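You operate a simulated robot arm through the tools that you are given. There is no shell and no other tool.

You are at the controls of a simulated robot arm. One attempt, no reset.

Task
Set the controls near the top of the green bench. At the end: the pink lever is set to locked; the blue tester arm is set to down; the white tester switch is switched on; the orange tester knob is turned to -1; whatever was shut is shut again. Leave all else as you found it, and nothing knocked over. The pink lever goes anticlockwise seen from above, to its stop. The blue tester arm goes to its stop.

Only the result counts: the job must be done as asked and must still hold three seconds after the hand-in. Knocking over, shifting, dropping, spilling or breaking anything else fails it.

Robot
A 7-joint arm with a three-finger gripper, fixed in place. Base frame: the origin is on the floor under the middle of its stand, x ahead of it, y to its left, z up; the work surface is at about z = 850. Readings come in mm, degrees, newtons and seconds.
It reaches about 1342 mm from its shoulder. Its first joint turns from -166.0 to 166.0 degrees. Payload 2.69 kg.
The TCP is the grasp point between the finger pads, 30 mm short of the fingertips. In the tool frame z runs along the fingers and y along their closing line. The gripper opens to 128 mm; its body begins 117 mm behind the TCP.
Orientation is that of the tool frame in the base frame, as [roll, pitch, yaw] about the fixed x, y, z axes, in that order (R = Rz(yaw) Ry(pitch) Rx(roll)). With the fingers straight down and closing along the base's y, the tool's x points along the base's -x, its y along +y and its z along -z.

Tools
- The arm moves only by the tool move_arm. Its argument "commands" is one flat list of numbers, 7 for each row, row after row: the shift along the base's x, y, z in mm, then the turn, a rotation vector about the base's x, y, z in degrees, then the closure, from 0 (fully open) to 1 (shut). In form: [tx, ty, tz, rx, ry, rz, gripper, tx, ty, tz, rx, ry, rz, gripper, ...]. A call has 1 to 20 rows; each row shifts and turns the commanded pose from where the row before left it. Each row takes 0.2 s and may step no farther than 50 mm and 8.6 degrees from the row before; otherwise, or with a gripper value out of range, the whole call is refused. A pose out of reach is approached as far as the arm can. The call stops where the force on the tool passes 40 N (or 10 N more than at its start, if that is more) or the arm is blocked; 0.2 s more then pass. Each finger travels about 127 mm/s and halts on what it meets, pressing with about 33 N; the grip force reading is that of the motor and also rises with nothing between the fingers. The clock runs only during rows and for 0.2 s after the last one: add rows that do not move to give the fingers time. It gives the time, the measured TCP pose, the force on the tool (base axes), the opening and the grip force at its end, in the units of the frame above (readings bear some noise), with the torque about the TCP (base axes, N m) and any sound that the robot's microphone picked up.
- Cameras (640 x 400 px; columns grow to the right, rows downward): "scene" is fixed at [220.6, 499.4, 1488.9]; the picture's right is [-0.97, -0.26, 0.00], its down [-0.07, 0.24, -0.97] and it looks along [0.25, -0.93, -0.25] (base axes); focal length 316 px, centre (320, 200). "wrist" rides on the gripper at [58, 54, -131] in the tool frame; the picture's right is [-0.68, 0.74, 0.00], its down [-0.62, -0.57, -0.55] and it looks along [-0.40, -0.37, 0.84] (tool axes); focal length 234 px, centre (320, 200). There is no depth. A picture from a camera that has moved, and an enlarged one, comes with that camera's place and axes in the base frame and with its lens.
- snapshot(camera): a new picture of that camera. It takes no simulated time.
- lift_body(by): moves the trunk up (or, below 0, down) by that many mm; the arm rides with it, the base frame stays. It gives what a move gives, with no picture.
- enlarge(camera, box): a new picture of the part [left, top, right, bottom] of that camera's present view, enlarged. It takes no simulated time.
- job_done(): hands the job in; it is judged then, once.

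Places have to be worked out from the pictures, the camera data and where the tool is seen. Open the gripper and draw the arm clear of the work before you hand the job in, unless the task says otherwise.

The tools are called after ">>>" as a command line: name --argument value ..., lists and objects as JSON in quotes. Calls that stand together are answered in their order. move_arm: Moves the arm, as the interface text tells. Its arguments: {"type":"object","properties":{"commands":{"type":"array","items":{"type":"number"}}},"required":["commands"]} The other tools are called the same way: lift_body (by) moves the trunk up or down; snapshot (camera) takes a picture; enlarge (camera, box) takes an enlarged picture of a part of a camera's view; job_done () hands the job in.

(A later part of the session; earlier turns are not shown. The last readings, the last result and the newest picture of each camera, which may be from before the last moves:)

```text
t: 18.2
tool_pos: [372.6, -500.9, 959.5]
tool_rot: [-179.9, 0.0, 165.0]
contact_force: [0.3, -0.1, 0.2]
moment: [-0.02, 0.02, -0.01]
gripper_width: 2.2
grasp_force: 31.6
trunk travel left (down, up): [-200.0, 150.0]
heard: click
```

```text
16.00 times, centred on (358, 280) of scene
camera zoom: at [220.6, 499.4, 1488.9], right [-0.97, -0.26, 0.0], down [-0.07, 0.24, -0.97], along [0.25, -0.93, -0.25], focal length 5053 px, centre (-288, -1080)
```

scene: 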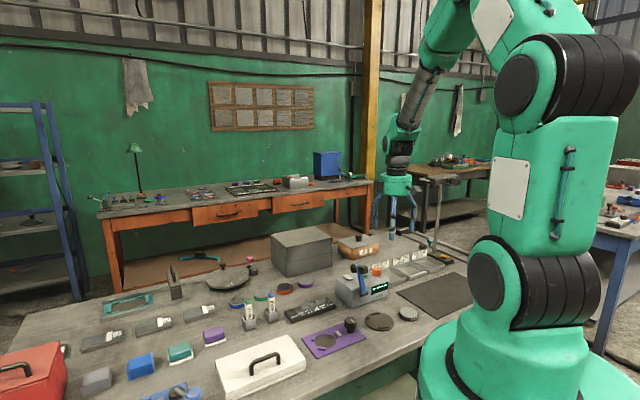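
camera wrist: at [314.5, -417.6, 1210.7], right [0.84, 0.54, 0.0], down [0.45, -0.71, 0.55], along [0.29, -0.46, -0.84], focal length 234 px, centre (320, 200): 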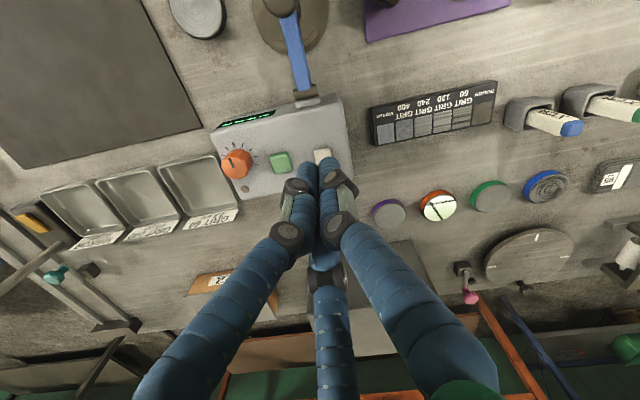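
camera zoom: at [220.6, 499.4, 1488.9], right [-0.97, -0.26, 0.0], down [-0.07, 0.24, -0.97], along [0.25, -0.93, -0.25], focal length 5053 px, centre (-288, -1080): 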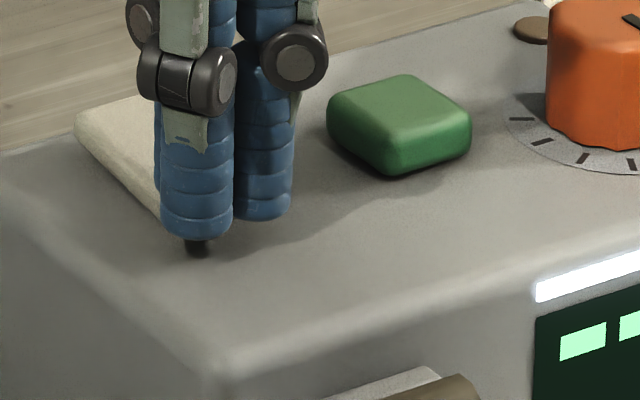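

A click was heard, the rocker flipped and a white light strip lit up above the display: the switch is on. I lift straight up and re-check.

>>> move_arm --commands '[0, 0, 15, 0, 0, 0, 1, 0, 0, 40, 0, 0, 0, 1, 0, 0, 45, 0, 0, 0, 1, 0, 0, 20, 0, 0, 0, 1, 0, 0, 0, 0, 0, 0, 1]'

>>> enlarge --camera "scene" --box '[335, 258, 399, 298]'

>>> snapshot --camera "wrist"

```text
t: 19.4
tool_pos: [373.8, -502.4, 1078.6]
tool_rot: [-179.8, 0.1, 165.0]
contact_force: [-0.3, 0.4, -0.9]
moment: [0.02, -0.02, -0.01]
gripper_width: 2.0
grasp_force: 31.0
trunk travel left (down, up): [-200.0, 150.0]
```

```text
10.00 times, centred on (367, 278) of scene
camera zoom: at [220.6, 499.4, 1488.9], right [-0.97, -0.26, 0.0], down [-0.07, 0.24, -0.97], along [0.25, -0.93, -0.25], focal length 3158 px, centre (-150, -580)
```

zoom: 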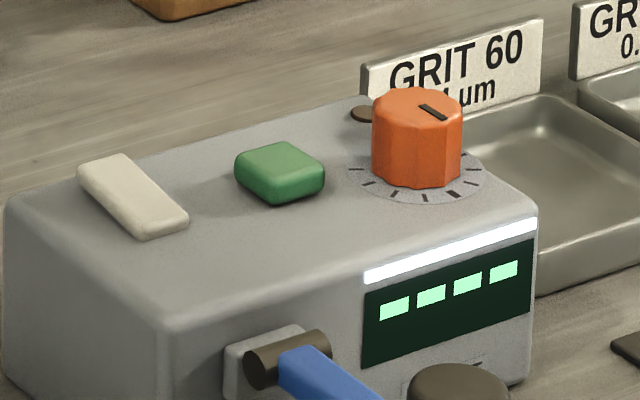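

```text
taken
camera wrist: at [331.3, -434.6, 1208.7], right [0.84, 0.54, 0.0], down [0.45, -0.71, 0.55], along [0.29, -0.46, -0.84], focal length 234 px, centre (320, 200)
```

wrist: 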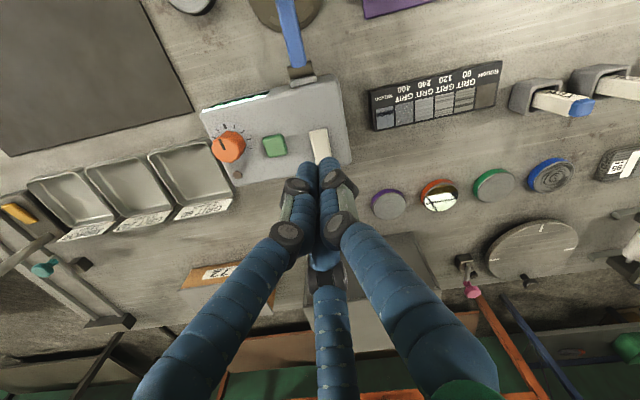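

Switch is on. Now I look at the dial from this angle to find any sign marks before turning the knob.

>>> enlarge --camera "wrist" --box '[196, 115, 260, 190]'

>>> enlarge --camera "wrist" --box '[200, 85, 290, 125]'

>>> enlarge --camera "scene" --box '[368, 276, 392, 296]'

```text
5.33 times, centred on (228, 152) of wrist
camera zoom: at [331.3, -434.6, 1208.7], right [0.84, 0.54, 0.0], down [0.45, -0.71, 0.55], along [0.29, -0.46, -0.84], focal length 1249 px, centre (811, 453)
```

zoom: 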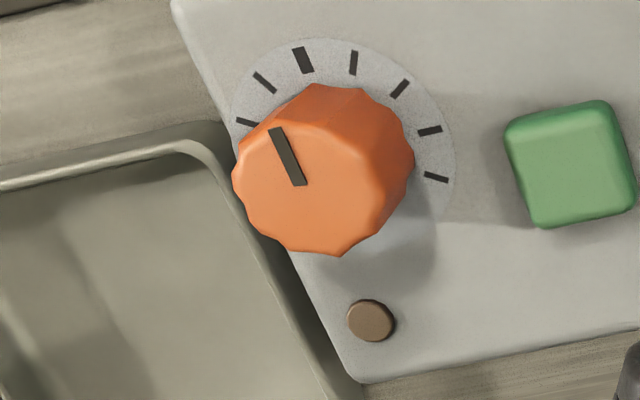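

```text
7.11 times, centred on (245, 105) of wrist
camera zoom: at [331.3, -434.6, 1208.7], right [0.84, 0.54, 0.0], down [0.45, -0.71, 0.55], along [0.29, -0.46, -0.84], focal length 1665 px, centre (853, 876)
```

zoom: 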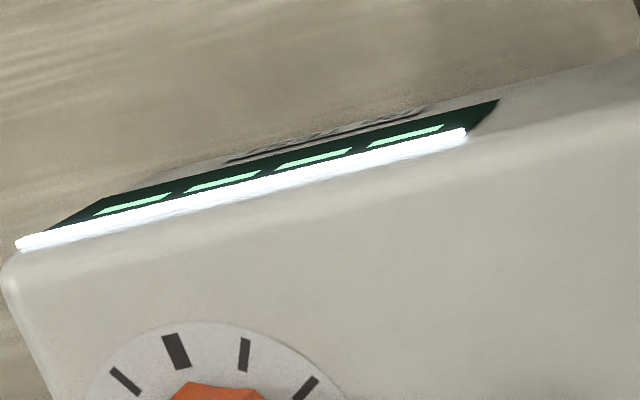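

```text
16.00 times, centred on (380, 286) of scene
camera zoom: at [220.6, 499.4, 1488.9], right [-0.97, -0.26, 0.0], down [-0.07, 0.24, -0.97], along [0.25, -0.93, -0.25], focal length 5053 px, centre (-640, -1176)
```

zoom: 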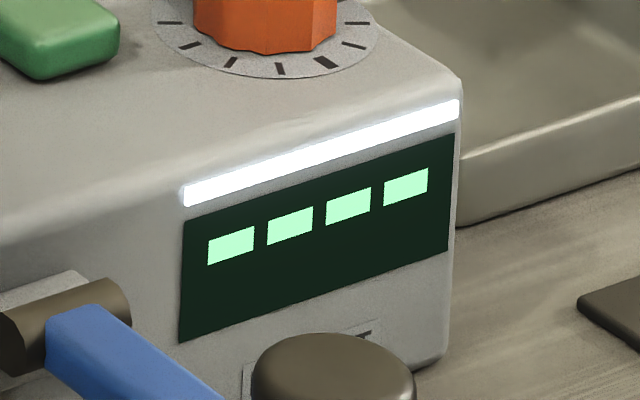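

Knob top centre works out to about (292.5,-577.5,950), ~32 mm in diameter; the dial's long tick is 0 with 30° ticks. I move above it with fingers half open (yaw 165 keeps the fingers off the green button).

>>> move_arm --commands '[-27.1, -25, 0, 0, 0, 0, 0.57, -27.1, -25, 0, 0, 0, 0, 0.57, -27.1, -25, 0, 0, 0, 0, 0.57, 0, 0, -30, 0, 0, 0, 0.57, 0, 0, 0, 0, 0, 0, 0.57, 0, 0, 0, 0, 0, 0, 0.57]'

>>> snapshot --camera "wrist"

>>> enlarge --camera "scene" --box '[330, 220, 426, 295]'

```text
t: 20.8
tool_pos: [292.5, -577.6, 1050.5]
tool_rot: [-179.8, 0.1, 165.0]
contact_force: [-0.1, -0.8, -0.4]
moment: [-0.04, 0.01, 0.01]
gripper_width: 55.0
grasp_force: 0.0
trunk travel left (down, up): [-200.0, 150.0]
```

```text
taken
camera wrist: at [250.8, -509.7, 1179.9], right [0.84, 0.54, 0.0], down [0.45, -0.7, 0.55], along [0.29, -0.47, -0.83], focal length 234 px, centre (320, 200)
```

wrist: 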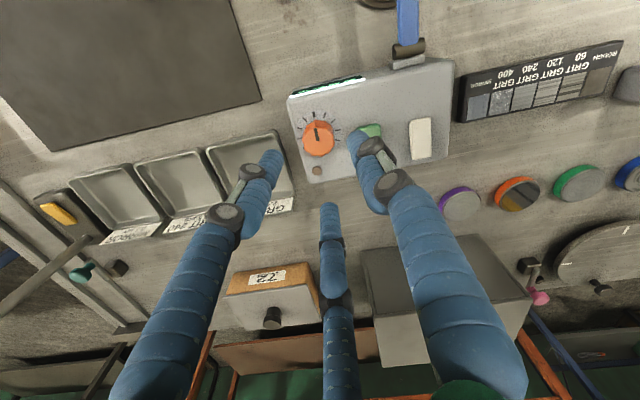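

```text
5.33 times, centred on (378, 258) of scene
camera zoom: at [220.6, 499.4, 1488.9], right [-0.97, -0.26, 0.0], down [-0.07, 0.24, -0.97], along [0.25, -0.93, -0.25], focal length 1684 px, centre (11, -107)
```

zoom: 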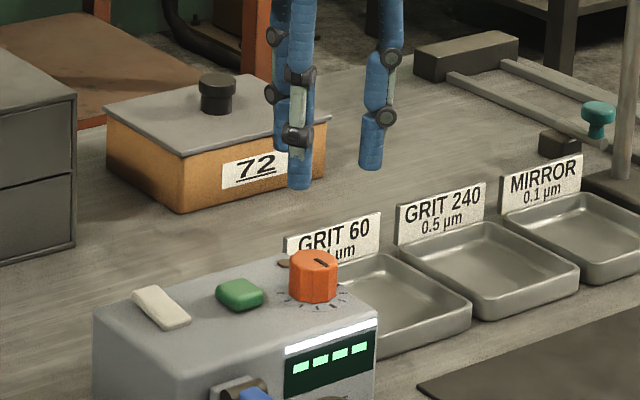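

I check the centering by enlarging the wrist view around the knob (expected top centre at about (319,141)).

>>> enlarge --camera "wrist" --box '[288, 110, 352, 170]'

```text
6.67 times, centred on (320, 140) of wrist
camera zoom: at [250.8, -509.7, 1179.9], right [0.84, 0.54, 0.0], down [0.45, -0.7, 0.55], along [0.29, -0.47, -0.83], focal length 1561 px, centre (320, 600)
```

zoom: 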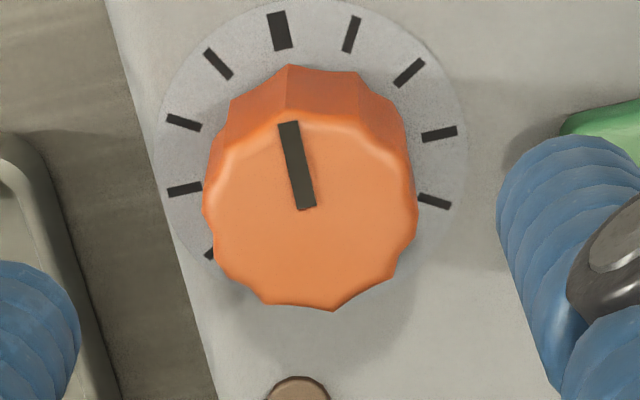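

The knob is centred under the tool within about 1 mm. I descend until the tips are ~z 933, beside the knob's upper half.

>>> move_arm --commands '[0, 0, -25, 0, 0, 0, 0.57, 0, 0, -25, 0, 0, 0, 0.57, 0, 0, -25, 0, 0, 0, 0.57, 0, 0, -12, 0, 0, 0, 0.57, 0, 0, 0, 0, 0, 0, 0.57]'

>>> enlarge --camera "wrist" --box '[240, 110, 400, 250]'

>>> enlarge --camera "scene" --box '[346, 250, 410, 295]'

```text
t: 22.0
tool_pos: [294.4, -575.5, 963.8]
tool_rot: [-180.0, 0.1, 165.0]
contact_force: [0.6, 0.5, 0.8]
moment: [0.01, 0.0, 0.02]
gripper_width: 55.0
grasp_force: 0.1
trunk travel left (down, up): [-200.0, 150.0]
```

```text
2.86 times, centred on (320, 180) of wrist
camera zoom: at [251.3, -509.2, 1092.9], right [0.84, 0.54, 0.0], down [0.45, -0.7, 0.55], along [0.29, -0.46, -0.83], focal length 669 px, centre (320, 257)
```

zoom: 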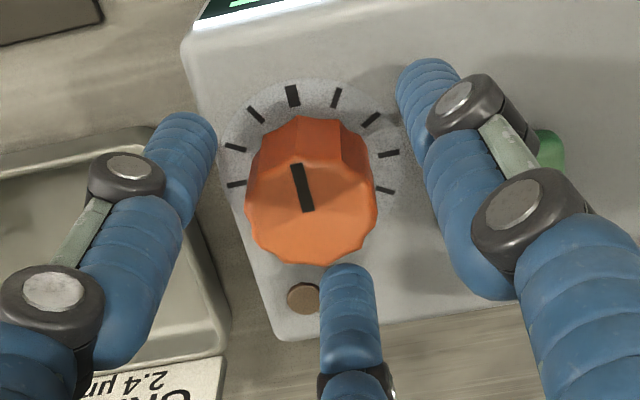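

```text
8.89 times, centred on (378, 272) of scene
camera zoom: at [220.6, 499.4, 1488.9], right [-0.97, -0.26, 0.0], down [-0.07, 0.24, -0.97], along [0.25, -0.93, -0.25], focal length 2807 px, centre (-196, -444)
```

zoom: 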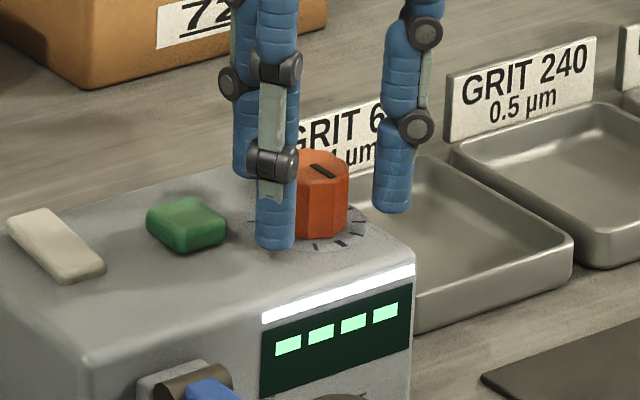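

Fingers surround the knob. I zoom in to fine-check centring before closing.

>>> enlarge --camera "wrist" --box '[290, 135, 346, 185]'

```text
8.00 times, centred on (318, 160) of wrist
camera zoom: at [251.3, -509.2, 1092.9], right [0.84, 0.54, 0.0], down [0.45, -0.7, 0.55], along [0.29, -0.46, -0.83], focal length 1873 px, centre (336, 520)
```

zoom: 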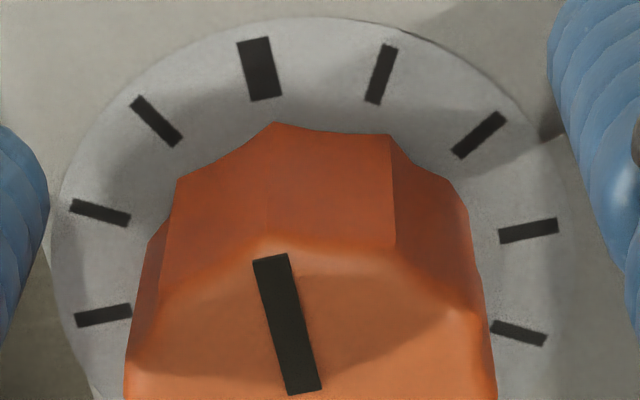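

The knob is ~2.4 mm off toward -y; I correct that and close the fingers on the knob.

>>> move_arm --commands '[-0.5, -2.4, 0, 0, 0, 0, 0.57, 0, 0, 0, 0, 0, 0, 0.65, 0, 0, 0, 0, 0, 0, 0.72, 0, 0, 0, 0, 0, 0, 1, 0, 0, 0, 0, 0, 0, 1]'

>>> enlarge --camera "wrist" --box '[240, 110, 400, 250]'

>>> enlarge --camera "scene" --box '[346, 250, 410, 295]'

```text
t: 23.2
tool_pos: [292.1, -579.4, 964.4]
tool_rot: [-179.9, 0.2, 165.0]
contact_force: [-6.9, -9.1, -3.7]
moment: [-0.49, 0.24, 0.0]
gripper_width: 30.7
grasp_force: 45.1
trunk travel left (down, up): [-200.0, 150.0]
```

```text
2.86 times, centred on (320, 180) of wrist
camera zoom: at [250.7, -512.1, 1092.8], right [0.84, 0.54, 0.0], down [0.45, -0.7, 0.55], along [0.29, -0.47, -0.83], focal length 669 px, centre (320, 257)
```

zoom: 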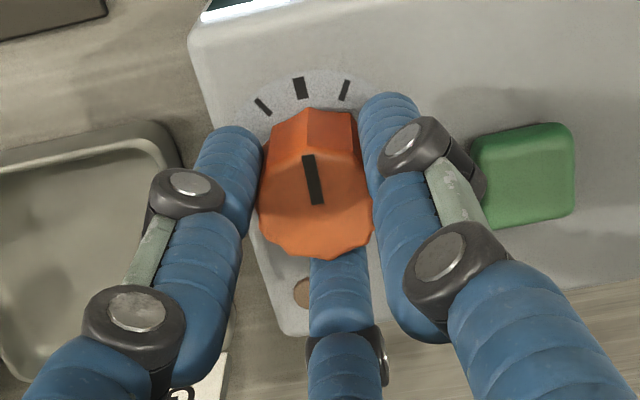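

```text
8.89 times, centred on (378, 272) of scene
camera zoom: at [220.6, 499.4, 1488.9], right [-0.97, -0.26, 0.0], down [-0.07, 0.24, -0.97], along [0.25, -0.93, -0.25], focal length 2807 px, centre (-196, -444)
```

zoom: 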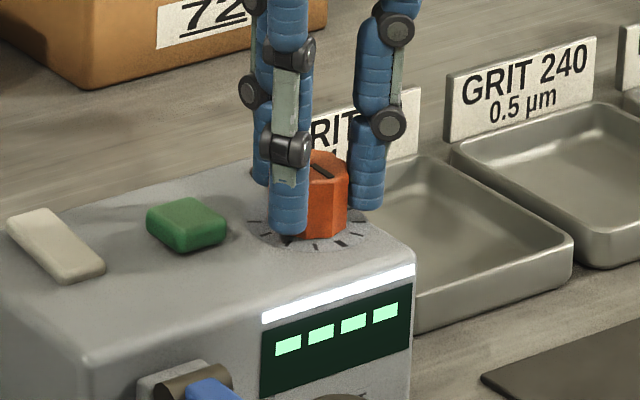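

The knob is gripped (30.7 mm, ~45 N motor force). I turn it anticlockwise seen from above (dial numbers rise clockwise), first 15°, watching readings and display.

>>> move_arm --commands '[0, 0, 0, 0, 0, 5, 1, 0, 0, 0, 0, 0, 5, 1, 0, 0, 0, 0, 0, 5, 1]'

>>> enlarge --camera "wrist" --box '[270, 110, 370, 200]'

>>> enlarge --camera "scene" --box '[346, 250, 410, 295]'

```text
t: 24.0
tool_pos: [292.1, -580.1, 962.9]
tool_rot: [-179.9, 0.1, -180.0]
contact_force: [-4.3, -13.8, -1.9]
moment: [-0.58, 0.05, 0.01]
gripper_width: 30.9
grasp_force: 45.0
trunk travel left (down, up): [-200.0, 150.0]
```

```text
4.44 times, centred on (320, 155) of wrist
camera zoom: at [234.6, -525.4, 1092.8], right [0.68, 0.74, 0.0], down [0.62, -0.56, 0.55], along [0.41, -0.37, -0.83], focal length 1041 px, centre (320, 400)
```

zoom: 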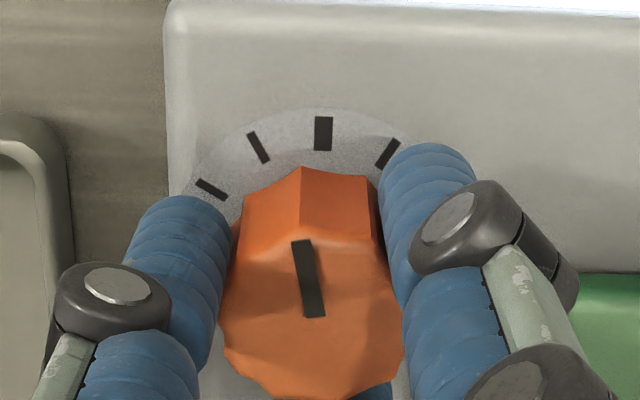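

```text
8.89 times, centred on (378, 272) of scene
camera zoom: at [220.6, 499.4, 1488.9], right [-0.97, -0.26, 0.0], down [-0.07, 0.24, -0.97], along [0.25, -0.93, -0.25], focal length 2807 px, centre (-196, -444)
```

zoom: 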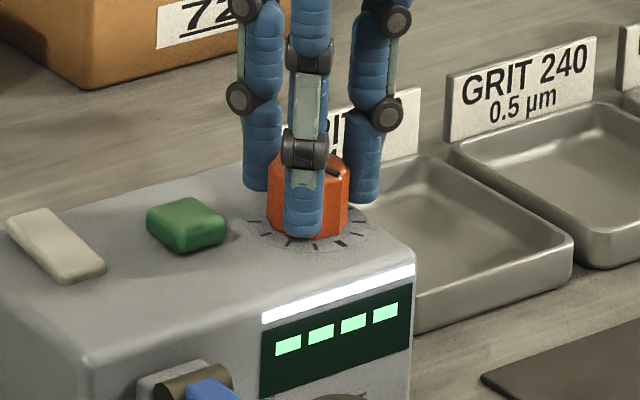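

The knob follows the gripper (pointer halfway to the next tick; tick spacing computed as 30°). I turn the remaining 15°.

>>> move_arm --commands '[0, 0, 0, 0, 0, 5, 1, 0, 0, 0, 0, 0, 5, 1, 0, 0, 0, 0, 0, 5, 1, 0, 0, 0, 0, 0, 0, 1]'

>>> enlarge --camera "wrist" --box '[270, 110, 370, 200]'

>>> enlarge --camera "scene" --box '[346, 250, 410, 295]'

```text
t: 25.0
tool_pos: [293.1, -579.7, 963.5]
tool_rot: [-179.9, 0.0, -165.0]
contact_force: [-4.7, -14.9, 7.9]
moment: [-0.27, 0.25, -0.02]
gripper_width: 30.6
grasp_force: 45.0
trunk travel left (down, up): [-200.0, 150.0]
```

```text
4.44 times, centred on (320, 155) of wrist
camera zoom: at [222.6, -542.4, 1092.8], right [0.46, 0.89, 0.0], down [0.74, -0.39, 0.55], along [0.49, -0.26, -0.83], focal length 1041 px, centre (320, 400)
```

zoom: 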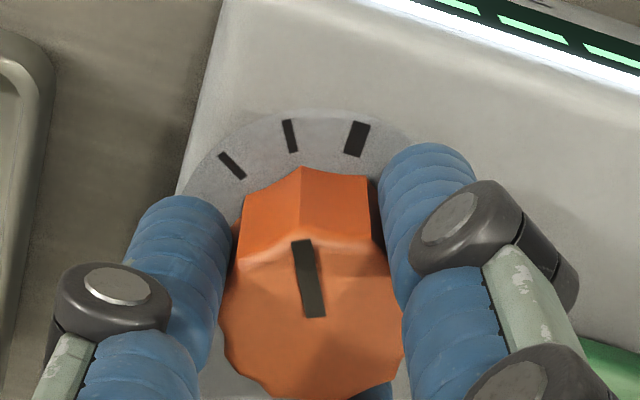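

```text
8.89 times, centred on (378, 272) of scene
camera zoom: at [220.6, 499.4, 1488.9], right [-0.97, -0.26, 0.0], down [-0.07, 0.24, -0.97], along [0.25, -0.93, -0.25], focal length 2807 px, centre (-196, -444)
```

zoom: 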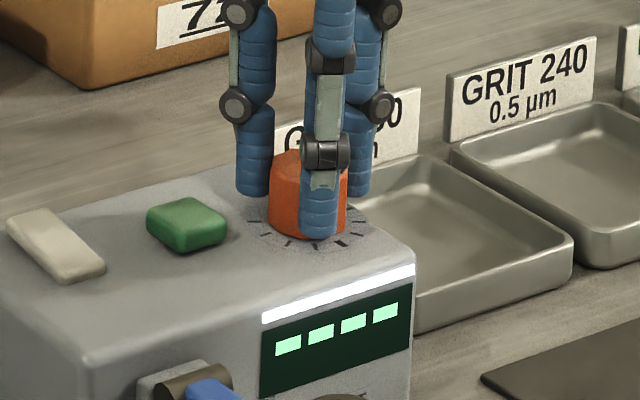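

The pointer now lines up with the next tick on the anticlockwise side. I open the fingers a little and lift straight off, then check the knob.

>>> move_arm --commands '[0, 0, 0, 0, 0, 0, 0.7, 0, 0, 0, 0, 0, 0, 0.6, 0, 0, 0, 0, 0, 0, 0.6, 0, 0, 20, 0, 0, 0, 0.6, 0, 0, 40, 0, 0, 0, 0.6, 0, 0, 40, 0, 0, 0, 0.6, 0, 0, 0, 0, 0, 0, 0.6]'

>>> snapshot --camera "wrist"

>>> enlarge --camera "scene" --box '[346, 250, 410, 295]'

>>> enlarge --camera "wrist" --box '[280, 100, 360, 170]'

```text
t: 26.6
tool_pos: [293.6, -577.7, 1062.0]
tool_rot: [-179.9, 0.0, -165.0]
contact_force: [-0.2, 0.6, -0.2]
moment: [-0.05, -0.06, 0.02]
gripper_width: 51.1
grasp_force: 0.0
trunk travel left (down, up): [-200.0, 150.0]
```

```text
taken
camera wrist: at [224.2, -541.1, 1192.7], right [0.46, 0.89, 0.0], down [0.74, -0.39, 0.55], along [0.49, -0.26, -0.83], focal length 234 px, centre (320, 200)
```

wrist: 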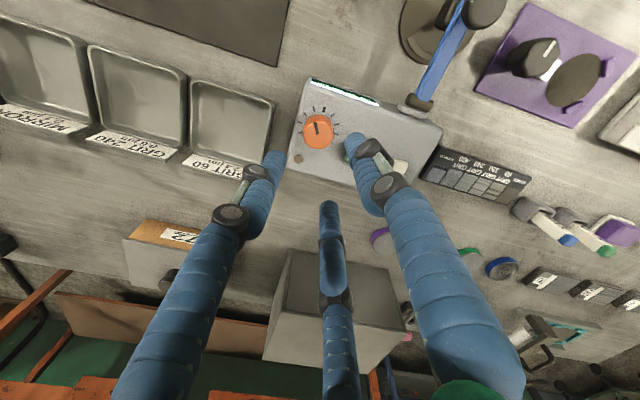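

```text
8.89 times, centred on (378, 272) of scene
camera zoom: at [220.6, 499.4, 1488.9], right [-0.97, -0.26, 0.0], down [-0.07, 0.24, -0.97], along [0.25, -0.93, -0.25], focal length 2807 px, centre (-196, -444)
```

zoom: 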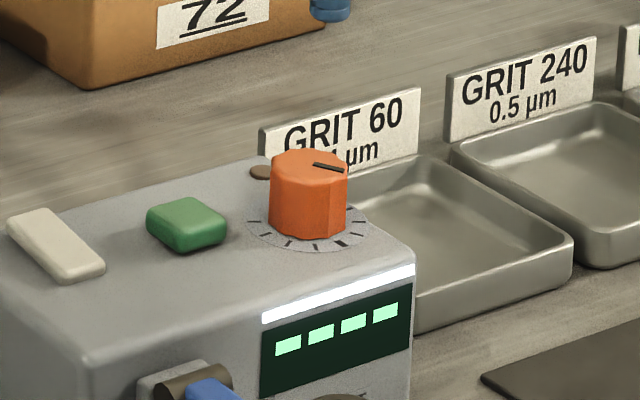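

```text
5.71 times, centred on (320, 135) of wrist
camera zoom: at [224.2, -541.1, 1192.7], right [0.46, 0.89, 0.0], down [0.74, -0.39, 0.55], along [0.49, -0.26, -0.83], focal length 1338 px, centre (320, 571)
```

zoom: 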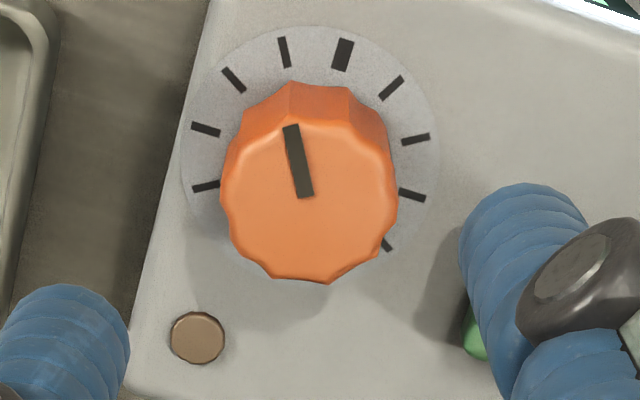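

The pointer sits on the tick one step anticlockwise of 0. Now for the pink lever: I travel high over to it for a close look (passing well above the cabinet at z≈1014).

>>> move_arm --commands '[0, 0, 45, 0, 0, 0, 0.6, 0, 0, 45, 0, 0, 0, 1, 40, 20, 20, 0, 0, -7.5, 1, 40, 20, 0, 0, 0, -7.5, 1, 40, 20, 0, 0, 0, -7.5, 1, 40, 20, 0, 0, 0, -7.5, 1, 40, 0, 0, 0, 0, 0, 1, 40, 0, 0, 0, 0, 0, 1, 40, 0, 0, 0, 0, 0, 1, 40, -10, 0, 0, 0, 0, 1, 40, -10, 0, 0, 0, 0, 1, 40, -10, 0, 0, 0, 0, 1, 0, 0, 0, 0, 0, 0, 1]'

>>> snapshot --camera "wrist"

>>> snapshot --camera "scene"

```text
t: 29.4
tool_pos: [691.4, -528.1, 1170.1]
tool_rot: [-179.9, 0.0, 164.9]
contact_force: [0.6, 0.3, -0.7]
moment: [0.0, 0.06, 0.01]
gripper_width: 1.9
grasp_force: 32.0
trunk travel left (down, up): [-200.0, 150.0]
```

```text
taken
camera wrist: at [650.0, -460.8, 1300.0], right [0.84, 0.54, 0.0], down [0.45, -0.71, 0.55], along [0.29, -0.46, -0.84], focal length 234 px, centre (320, 200)
```

wrist: 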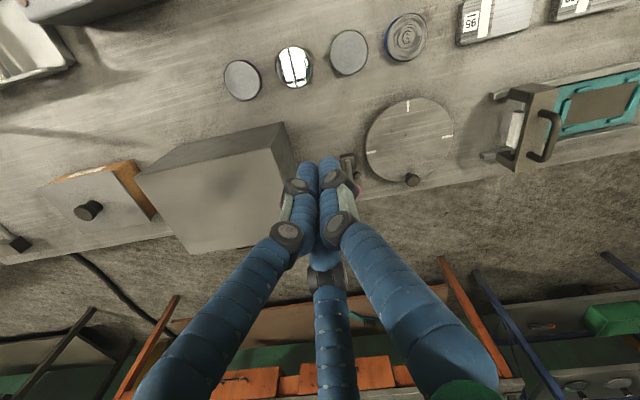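

```text
taken
```

scene: 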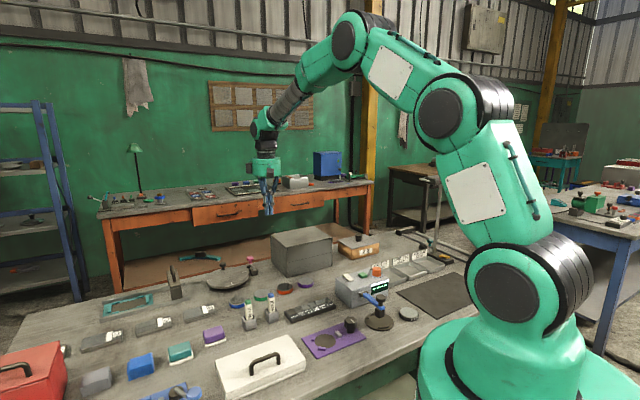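

The fingers hide the lever; I shift the tool so the lever appears clear of them and look closely.

>>> move_arm --commands '[0, -32, 0, 0, 0, 0, 1, 7, -32, -20, 0, 0, 0, 1, 0, 0, -30, 0, 0, 0, 1, 0, 0, 0, 0, 0, 0, 1]'

>>> snapshot --camera "wrist"

```text
t: 30.4
tool_pos: [700.9, -591.8, 1119.9]
tool_rot: [-179.9, 0.0, 164.9]
contact_force: [-0.8, 0.1, -0.4]
moment: [-0.02, 0.0, 0.0]
gripper_width: 2.0
grasp_force: 31.7
trunk travel left (down, up): [-200.0, 150.0]
```

```text
taken
camera wrist: at [658.8, -524.4, 1250.2], right [0.84, 0.54, 0.0], down [0.45, -0.7, 0.55], along [0.29, -0.46, -0.83], focal length 234 px, centre (320, 200)
```

wrist: 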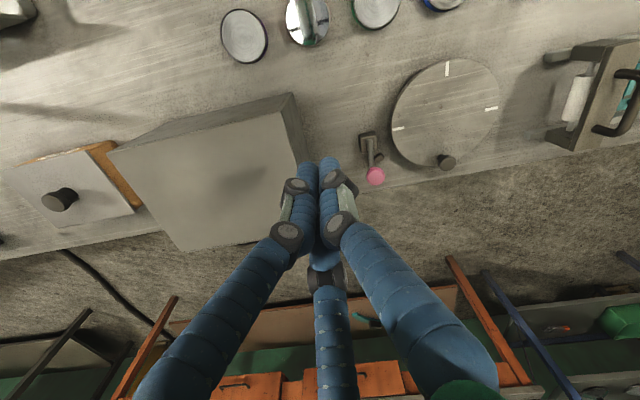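

Now the lever is visible next to the fingers; I enlarge it.

>>> enlarge --camera "wrist" --box '[344, 120, 408, 195]'

>>> enlarge --camera "scene" --box '[234, 252, 266, 277]'

```text
5.33 times, centred on (376, 158) of wrist
camera zoom: at [658.8, -524.4, 1250.2], right [0.84, 0.54, 0.0], down [0.45, -0.7, 0.55], along [0.29, -0.46, -0.83], focal length 1249 px, centre (21, 427)
```

zoom: 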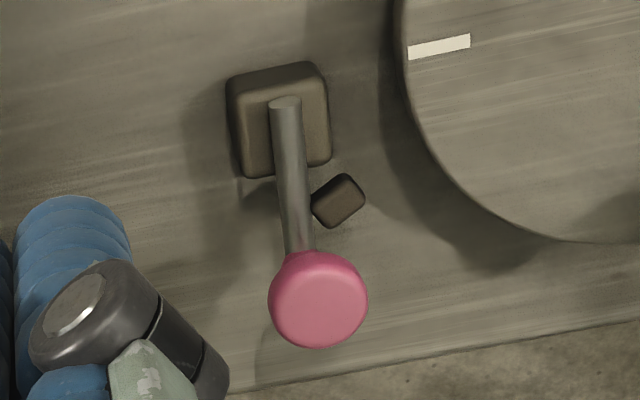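

```text
16.00 times, centred on (250, 264) of scene
camera zoom: at [220.6, 499.4, 1488.9], right [-0.97, -0.26, 0.0], down [-0.07, 0.24, -0.97], along [0.25, -0.93, -0.25], focal length 5053 px, centre (1440, -832)
```

zoom: 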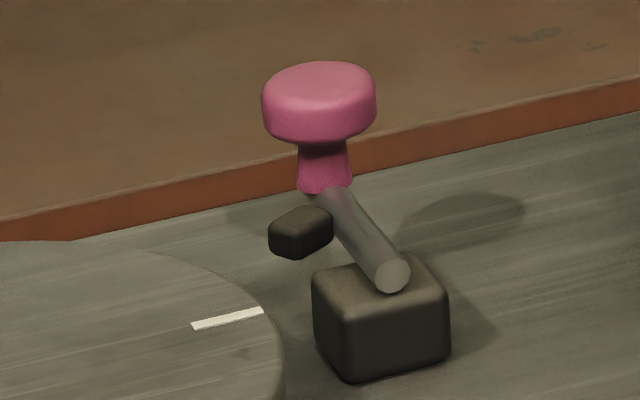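

The small dark tab sits on the lever's anticlockwise side at rim height of the turntable disc (top z≈887), so it looks like the lock tab that moves with the lever. Pivot ≈(793,-587), knob ≈(828,-623, top 917). I move to the clockwise side of the knob, still above it, turning the tool +30°.

>>> move_arm --commands '[24, -16, -20, 0, 0, 7.5, 1, 24, -16, -25, 0, 0, 7.5, 1, 24, -16, -30, 0, 0, 7.5, 1, 23, -15, -35, 0, 0, 7.5, 1, 0, 0, -30, 0, 0, 0, 1, 0, 0, 0, 0, 0, 0, 1]'

>>> enlarge --camera "wrist" --box '[240, 80, 440, 230]'

>>> enlarge --camera "scene" --box '[218, 225, 298, 285]'

```text
t: 31.8
tool_pos: [796.0, -656.8, 983.2]
tool_rot: [-179.9, 0.0, -165.0]
contact_force: [1.1, -0.8, 0.4]
moment: [0.01, 0.0, 0.01]
gripper_width: 2.2
grasp_force: 31.7
trunk travel left (down, up): [-200.0, 150.0]
```

```text
2.67 times, centred on (340, 155) of wrist
camera zoom: at [725.6, -619.4, 1112.8], right [0.46, 0.89, 0.0], down [0.74, -0.39, 0.55], along [0.49, -0.25, -0.83], focal length 624 px, centre (267, 320)
```

zoom: 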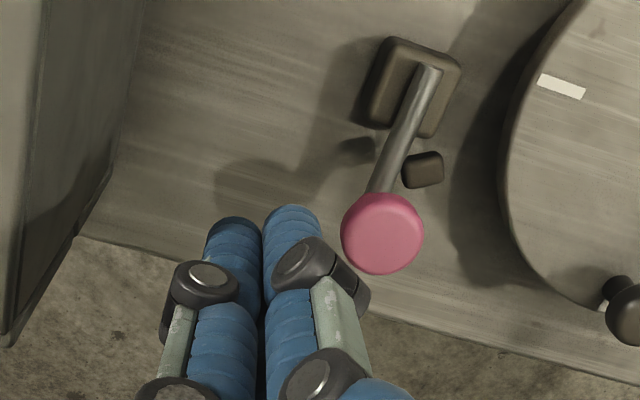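

```text
6.67 times, centred on (258, 255) of scene
camera zoom: at [220.6, 499.4, 1488.9], right [-0.97, -0.26, 0.0], down [-0.07, 0.24, -0.97], along [0.25, -0.93, -0.25], focal length 2106 px, centre (733, -167)
```

zoom: 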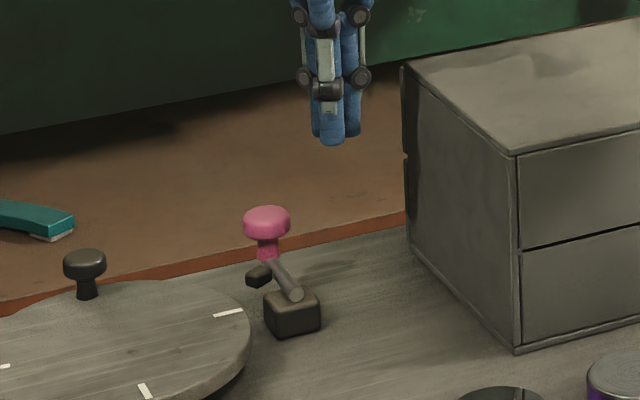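

The cluster is beside the knob on its clockwise side with clearance. I lower to TCP z≈923 (tips ≈893, above the disc) and then begin pushing toward +u.

>>> move_arm --commands '[0, 0, -30, 0, 0, 0, 1, 0, 0, -30, 0, 0, 0, 1, 0, 0, 0, 0, 0, 0, 1]'

>>> enlarge --camera "wrist" --box '[240, 80, 440, 230]'

>>> enlarge --camera "scene" --box '[218, 235, 298, 285]'

```text
t: 32.6
tool_pos: [796.2, -655.4, 921.1]
tool_rot: [-179.9, 0.1, -165.0]
contact_force: [-0.7, -0.1, -0.1]
moment: [0.01, 0.05, -0.01]
gripper_width: 2.0
grasp_force: 31.7
trunk travel left (down, up): [-200.0, 150.0]
```

```text
2.67 times, centred on (340, 155) of wrist
camera zoom: at [726.1, -617.4, 1051.4], right [0.46, 0.89, 0.0], down [0.74, -0.39, 0.55], along [0.49, -0.26, -0.84], focal length 624 px, centre (267, 320)
```

zoom: 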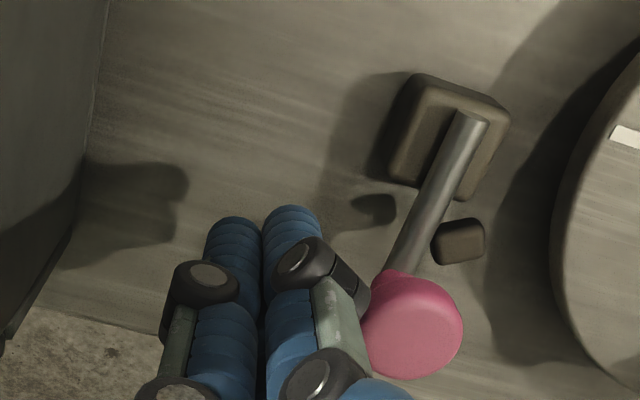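

```text
8.00 times, centred on (258, 260) of scene
camera zoom: at [220.6, 499.4, 1488.9], right [-0.97, -0.26, 0.0], down [-0.07, 0.24, -0.97], along [0.25, -0.93, -0.25], focal length 2527 px, centre (816, -280)
```

zoom: 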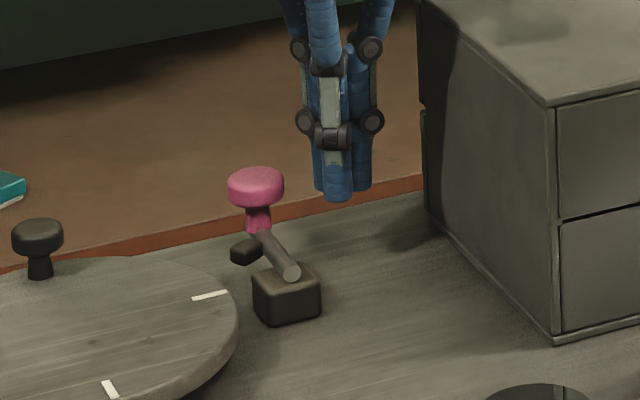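

I approach the knob and push gently in the +u direction in small steps.

>>> move_arm --commands '[4, 4, 0, 0, 0, 0, 1, 4, 4, 0, 0, 0, 0, 1, 3, 3, 0, 0, 0, 0, 1, 2, 2, 0, 0, 0, 0, 1, 2, 2, 0, 0, 0, 0, 1, 2, 2, 0, 0, 0, 0, 1]'

>>> enlarge --camera "wrist" --box '[240, 80, 440, 230]'

>>> enlarge --camera "scene" --box '[218, 235, 298, 285]'

```text
t: 34.0
tool_pos: [812.0, -637.1, 921.5]
tool_rot: [-179.8, 0.1, -165.0]
contact_force: [-0.3, -0.7, -0.4]
moment: [0.0, -0.01, 0.01]
gripper_width: 2.2
grasp_force: 31.4
trunk travel left (down, up): [-200.0, 150.0]
```

```text
2.67 times, centred on (340, 155) of wrist
camera zoom: at [741.8, -600.8, 1051.9], right [0.46, 0.89, 0.0], down [0.74, -0.39, 0.55], along [0.49, -0.26, -0.83], focal length 624 px, centre (267, 320)
```

zoom: 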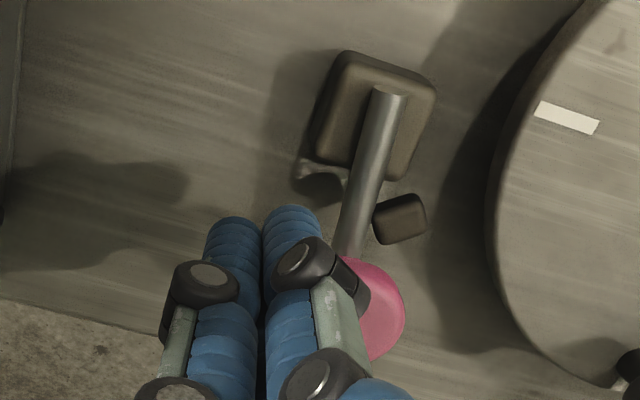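

```text
8.00 times, centred on (258, 260) of scene
camera zoom: at [220.6, 499.4, 1488.9], right [-0.97, -0.26, 0.0], down [-0.07, 0.24, -0.97], along [0.25, -0.93, -0.25], focal length 2527 px, centre (816, -280)
```

zoom: 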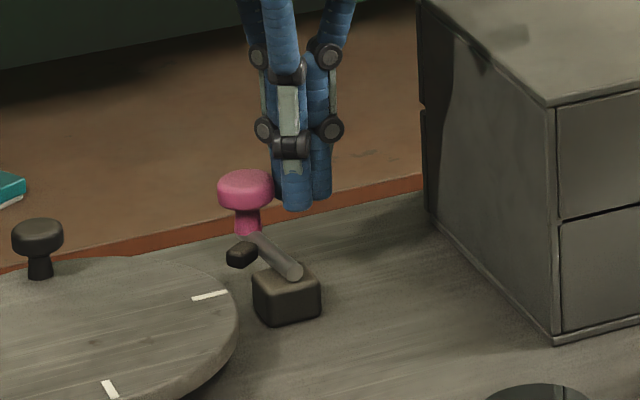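

The lever moves freely and the tab moves with it, as expected. I follow the arc around the pivot, rotating the tool with the lever.

>>> move_arm --commands '[4.9, 2.1, 0, 0, 0, 6, 1, 5.1, 2.8, 0, 0, 0, 6, 1, 4.8, 3.4, 0, 0, 0, 6, 1, 4.4, 3.8, 0, 0, 0, 6, 1, 3.9, 4.2, 0, 0, 0, 6, 1]'

>>> enlarge --camera "wrist" --box '[240, 80, 440, 230]'

>>> enlarge --camera "scene" --box '[218, 235, 298, 285]'

```text
t: 35.2
tool_pos: [835.1, -620.5, 922.4]
tool_rot: [-179.9, 0.1, -134.9]
contact_force: [0.5, -0.1, -0.2]
moment: [0.0, 0.0, -0.01]
gripper_width: 1.8
grasp_force: 31.3
trunk travel left (down, up): [-200.0, 150.0]
```

```text
2.67 times, centred on (340, 155) of wrist
camera zoom: at [756.3, -624.4, 1051.8], right [-0.04, 1.0, 0.0], down [0.83, 0.04, 0.55], along [0.55, 0.02, -0.83], focal length 624 px, centre (267, 320)
```

zoom: 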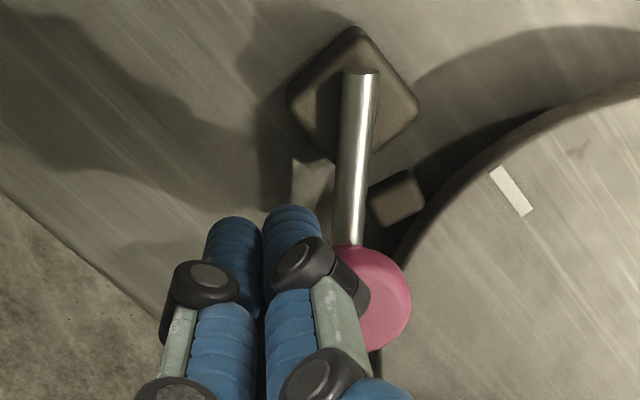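

```text
8.00 times, centred on (258, 260) of scene
camera zoom: at [220.6, 499.4, 1488.9], right [-0.97, -0.26, 0.0], down [-0.07, 0.24, -0.97], along [0.25, -0.93, -0.25], focal length 2527 px, centre (816, -280)
```

zoom: 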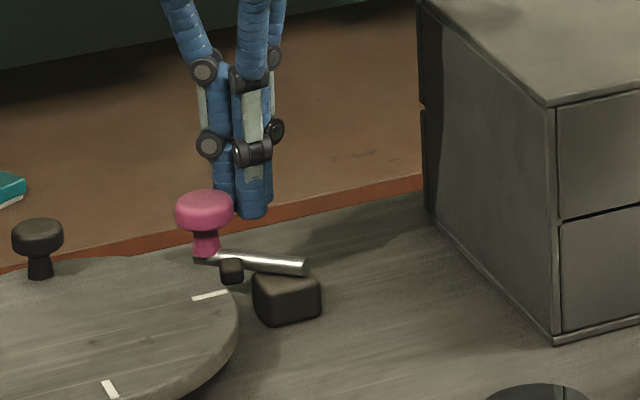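

The lever now points along +x; the tab nears the disc rim. I continue along the arc in smaller portions, watching for the stop.

>>> move_arm --commands '[3.5, 4.7, 0, 0, 0, 6, 1, 3.0, 4.9, 0, 0, 0, 6, 1, 2.5, 5.3, 0, 0, 0, 6, 1]'

>>> enlarge --camera "wrist" --box '[240, 80, 440, 230]'

>>> enlarge --camera "scene" --box '[218, 235, 298, 285]'

```text
t: 36.0
tool_pos: [843.4, -612.4, 922.6]
tool_rot: [-179.6, 0.0, -117.0]
contact_force: [1.7, -33.6, -3.1]
moment: [-0.8, 0.02, -0.18]
gripper_width: 2.1
grasp_force: 31.4
trunk travel left (down, up): [-200.0, 150.0]
```

```text
2.67 times, centred on (340, 155) of wrist
camera zoom: at [769.5, -639.1, 1052.7], right [-0.35, 0.94, 0.0], down [0.78, 0.29, 0.55], along [0.52, 0.19, -0.83], focal length 624 px, centre (267, 320)
```

zoom: 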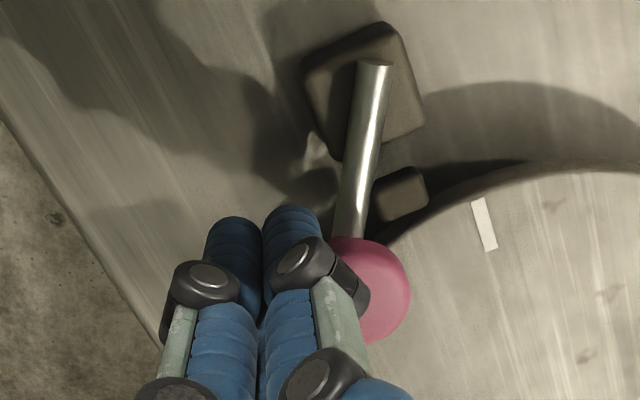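

```text
8.00 times, centred on (258, 260) of scene
camera zoom: at [220.6, 499.4, 1488.9], right [-0.97, -0.26, 0.0], down [-0.07, 0.24, -0.97], along [0.25, -0.93, -0.25], focal length 2527 px, centre (816, -280)
```

zoom: 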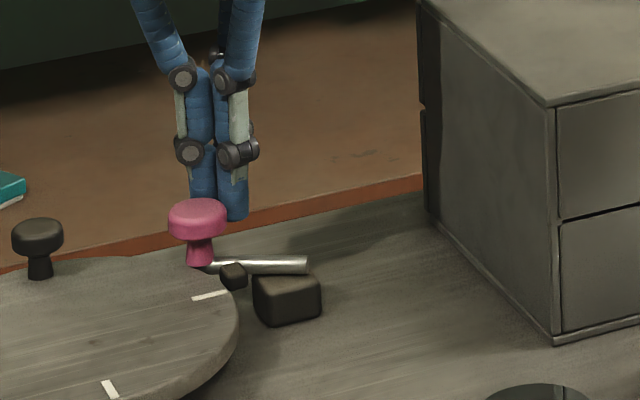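

The force rose to 34 N against the push and the lever stopped at about 46–48° of travel: that looks like its stop. I confirm with one tiny extra push.

>>> move_arm --commands '[0, 1, 0, 0, 0, 0, 1]'

>>> enlarge --camera "scene" --box '[234, 252, 266, 277]'

```text
t: 36.4
tool_pos: [845.5, -611.4, 925.6]
tool_rot: [-179.4, -0.1, -117.1]
contact_force: [5.6, -13.7, 0.0]
moment: [-0.39, 0.1, -0.12]
gripper_width: 1.9
grasp_force: 31.7
trunk travel left (down, up): [-200.0, 150.0]
stopped in row 1: the force on the tool passed its limit at 45 N (the readings are from after the stop); the commanded pose is now the measured one
```

```text
16.00 times, centred on (250, 264) of scene
camera zoom: at [220.6, 499.4, 1488.9], right [-0.97, -0.26, 0.0], down [-0.07, 0.24, -0.97], along [0.25, -0.93, -0.25], focal length 5053 px, centre (1440, -832)
```

zoom: 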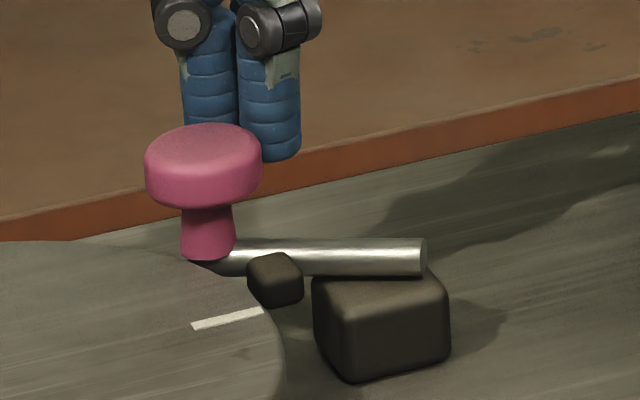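

It's firmly at its stop (45 N, no further movement), and the disc hasn't moved. I back the fingers off and lift clear, then check that the lever stays.

>>> move_arm --commands '[2, -8, 0, 0, 0, 0, 1, 2, -10, 0, 0, 0, 0, 1, 2, -10, 10, 0, 0, 0, 1, 0, 0, 40, 0, 0, 0, 1, 0, 0, 45, 0, 0, 0, 1, 0, 0, 45, 0, 0, 0, 1, 0, 0, 0, 0, 0, 0, 1]'

>>> enlarge --camera "scene" --box '[218, 240, 282, 285]'

>>> snapshot --camera "wrist"

```text
t: 38.0
tool_pos: [849.9, -638.7, 1065.5]
tool_rot: [-179.6, -0.1, -117.0]
contact_force: [-1.1, 0.4, -0.2]
moment: [-0.06, -0.03, 0.01]
gripper_width: 1.8
grasp_force: 31.3
trunk travel left (down, up): [-200.0, 150.0]
```

```text
8.89 times, centred on (250, 262) of scene
camera zoom: at [220.6, 499.4, 1488.9], right [-0.97, -0.26, 0.0], down [-0.07, 0.24, -0.97], along [0.25, -0.93, -0.25], focal length 2807 px, centre (942, -356)
```

zoom: 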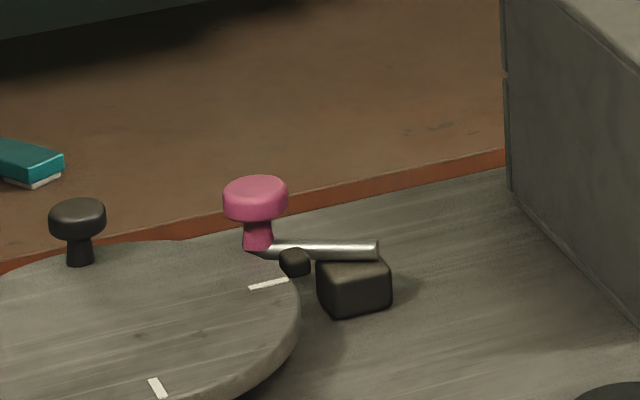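

```text
taken
camera wrist: at [775.3, -665.2, 1196.0], right [-0.35, 0.94, -0.01], down [0.78, 0.29, 0.55], along [0.52, 0.19, -0.83], focal length 234 px, centre (320, 200)
```

wrist: 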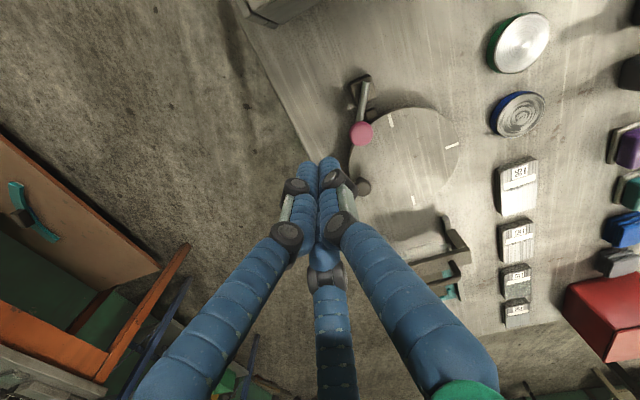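

The lever stays at its stop. I check the tester's final state again and look for any hint on the dial's sign (wall poster, plates).

>>> enlarge --camera "scene" --box '[330, 255, 426, 330]'

>>> enlarge --camera "scene" --box '[200, 70, 328, 140]'

>>> enlarge --camera "scene" --box '[364, 262, 392, 282]'

>>> snapshot --camera "scene"

```text
5.33 times, centred on (378, 292) of scene
camera zoom: at [220.6, 499.4, 1488.9], right [-0.97, -0.26, 0.0], down [-0.07, 0.24, -0.97], along [0.25, -0.93, -0.25], focal length 1684 px, centre (11, -293)
```

zoom: 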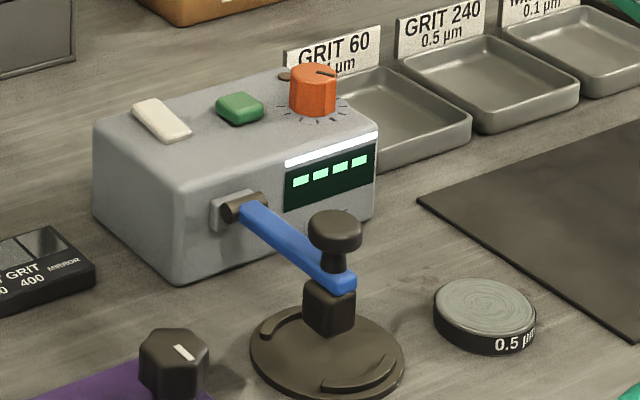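

```text
5.00 times, centred on (264, 105) of scene
camera zoom: at [220.6, 499.4, 1488.9], right [-0.97, -0.26, 0.0], down [-0.07, 0.24, -0.97], along [0.25, -0.93, -0.25], focal length 1579 px, centre (600, 675)
```

zoom: 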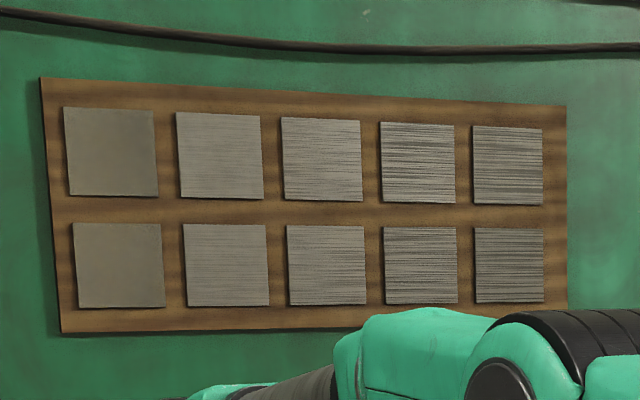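

```text
16.00 times, centred on (378, 272) of scene
camera zoom: at [220.6, 499.4, 1488.9], right [-0.97, -0.26, 0.0], down [-0.07, 0.24, -0.97], along [0.25, -0.93, -0.25], focal length 5053 px, centre (-608, -952)
```

zoom: 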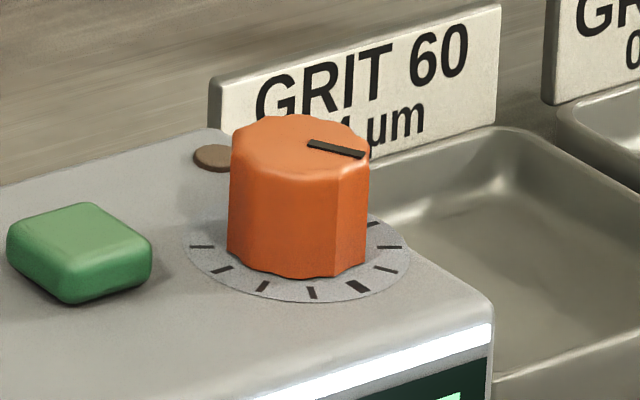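

```text
taken
```

scene: 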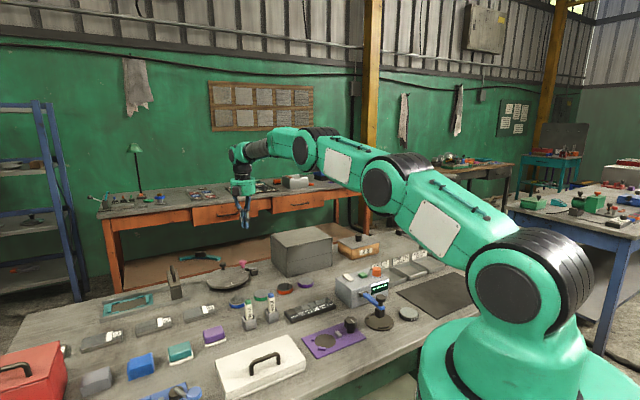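

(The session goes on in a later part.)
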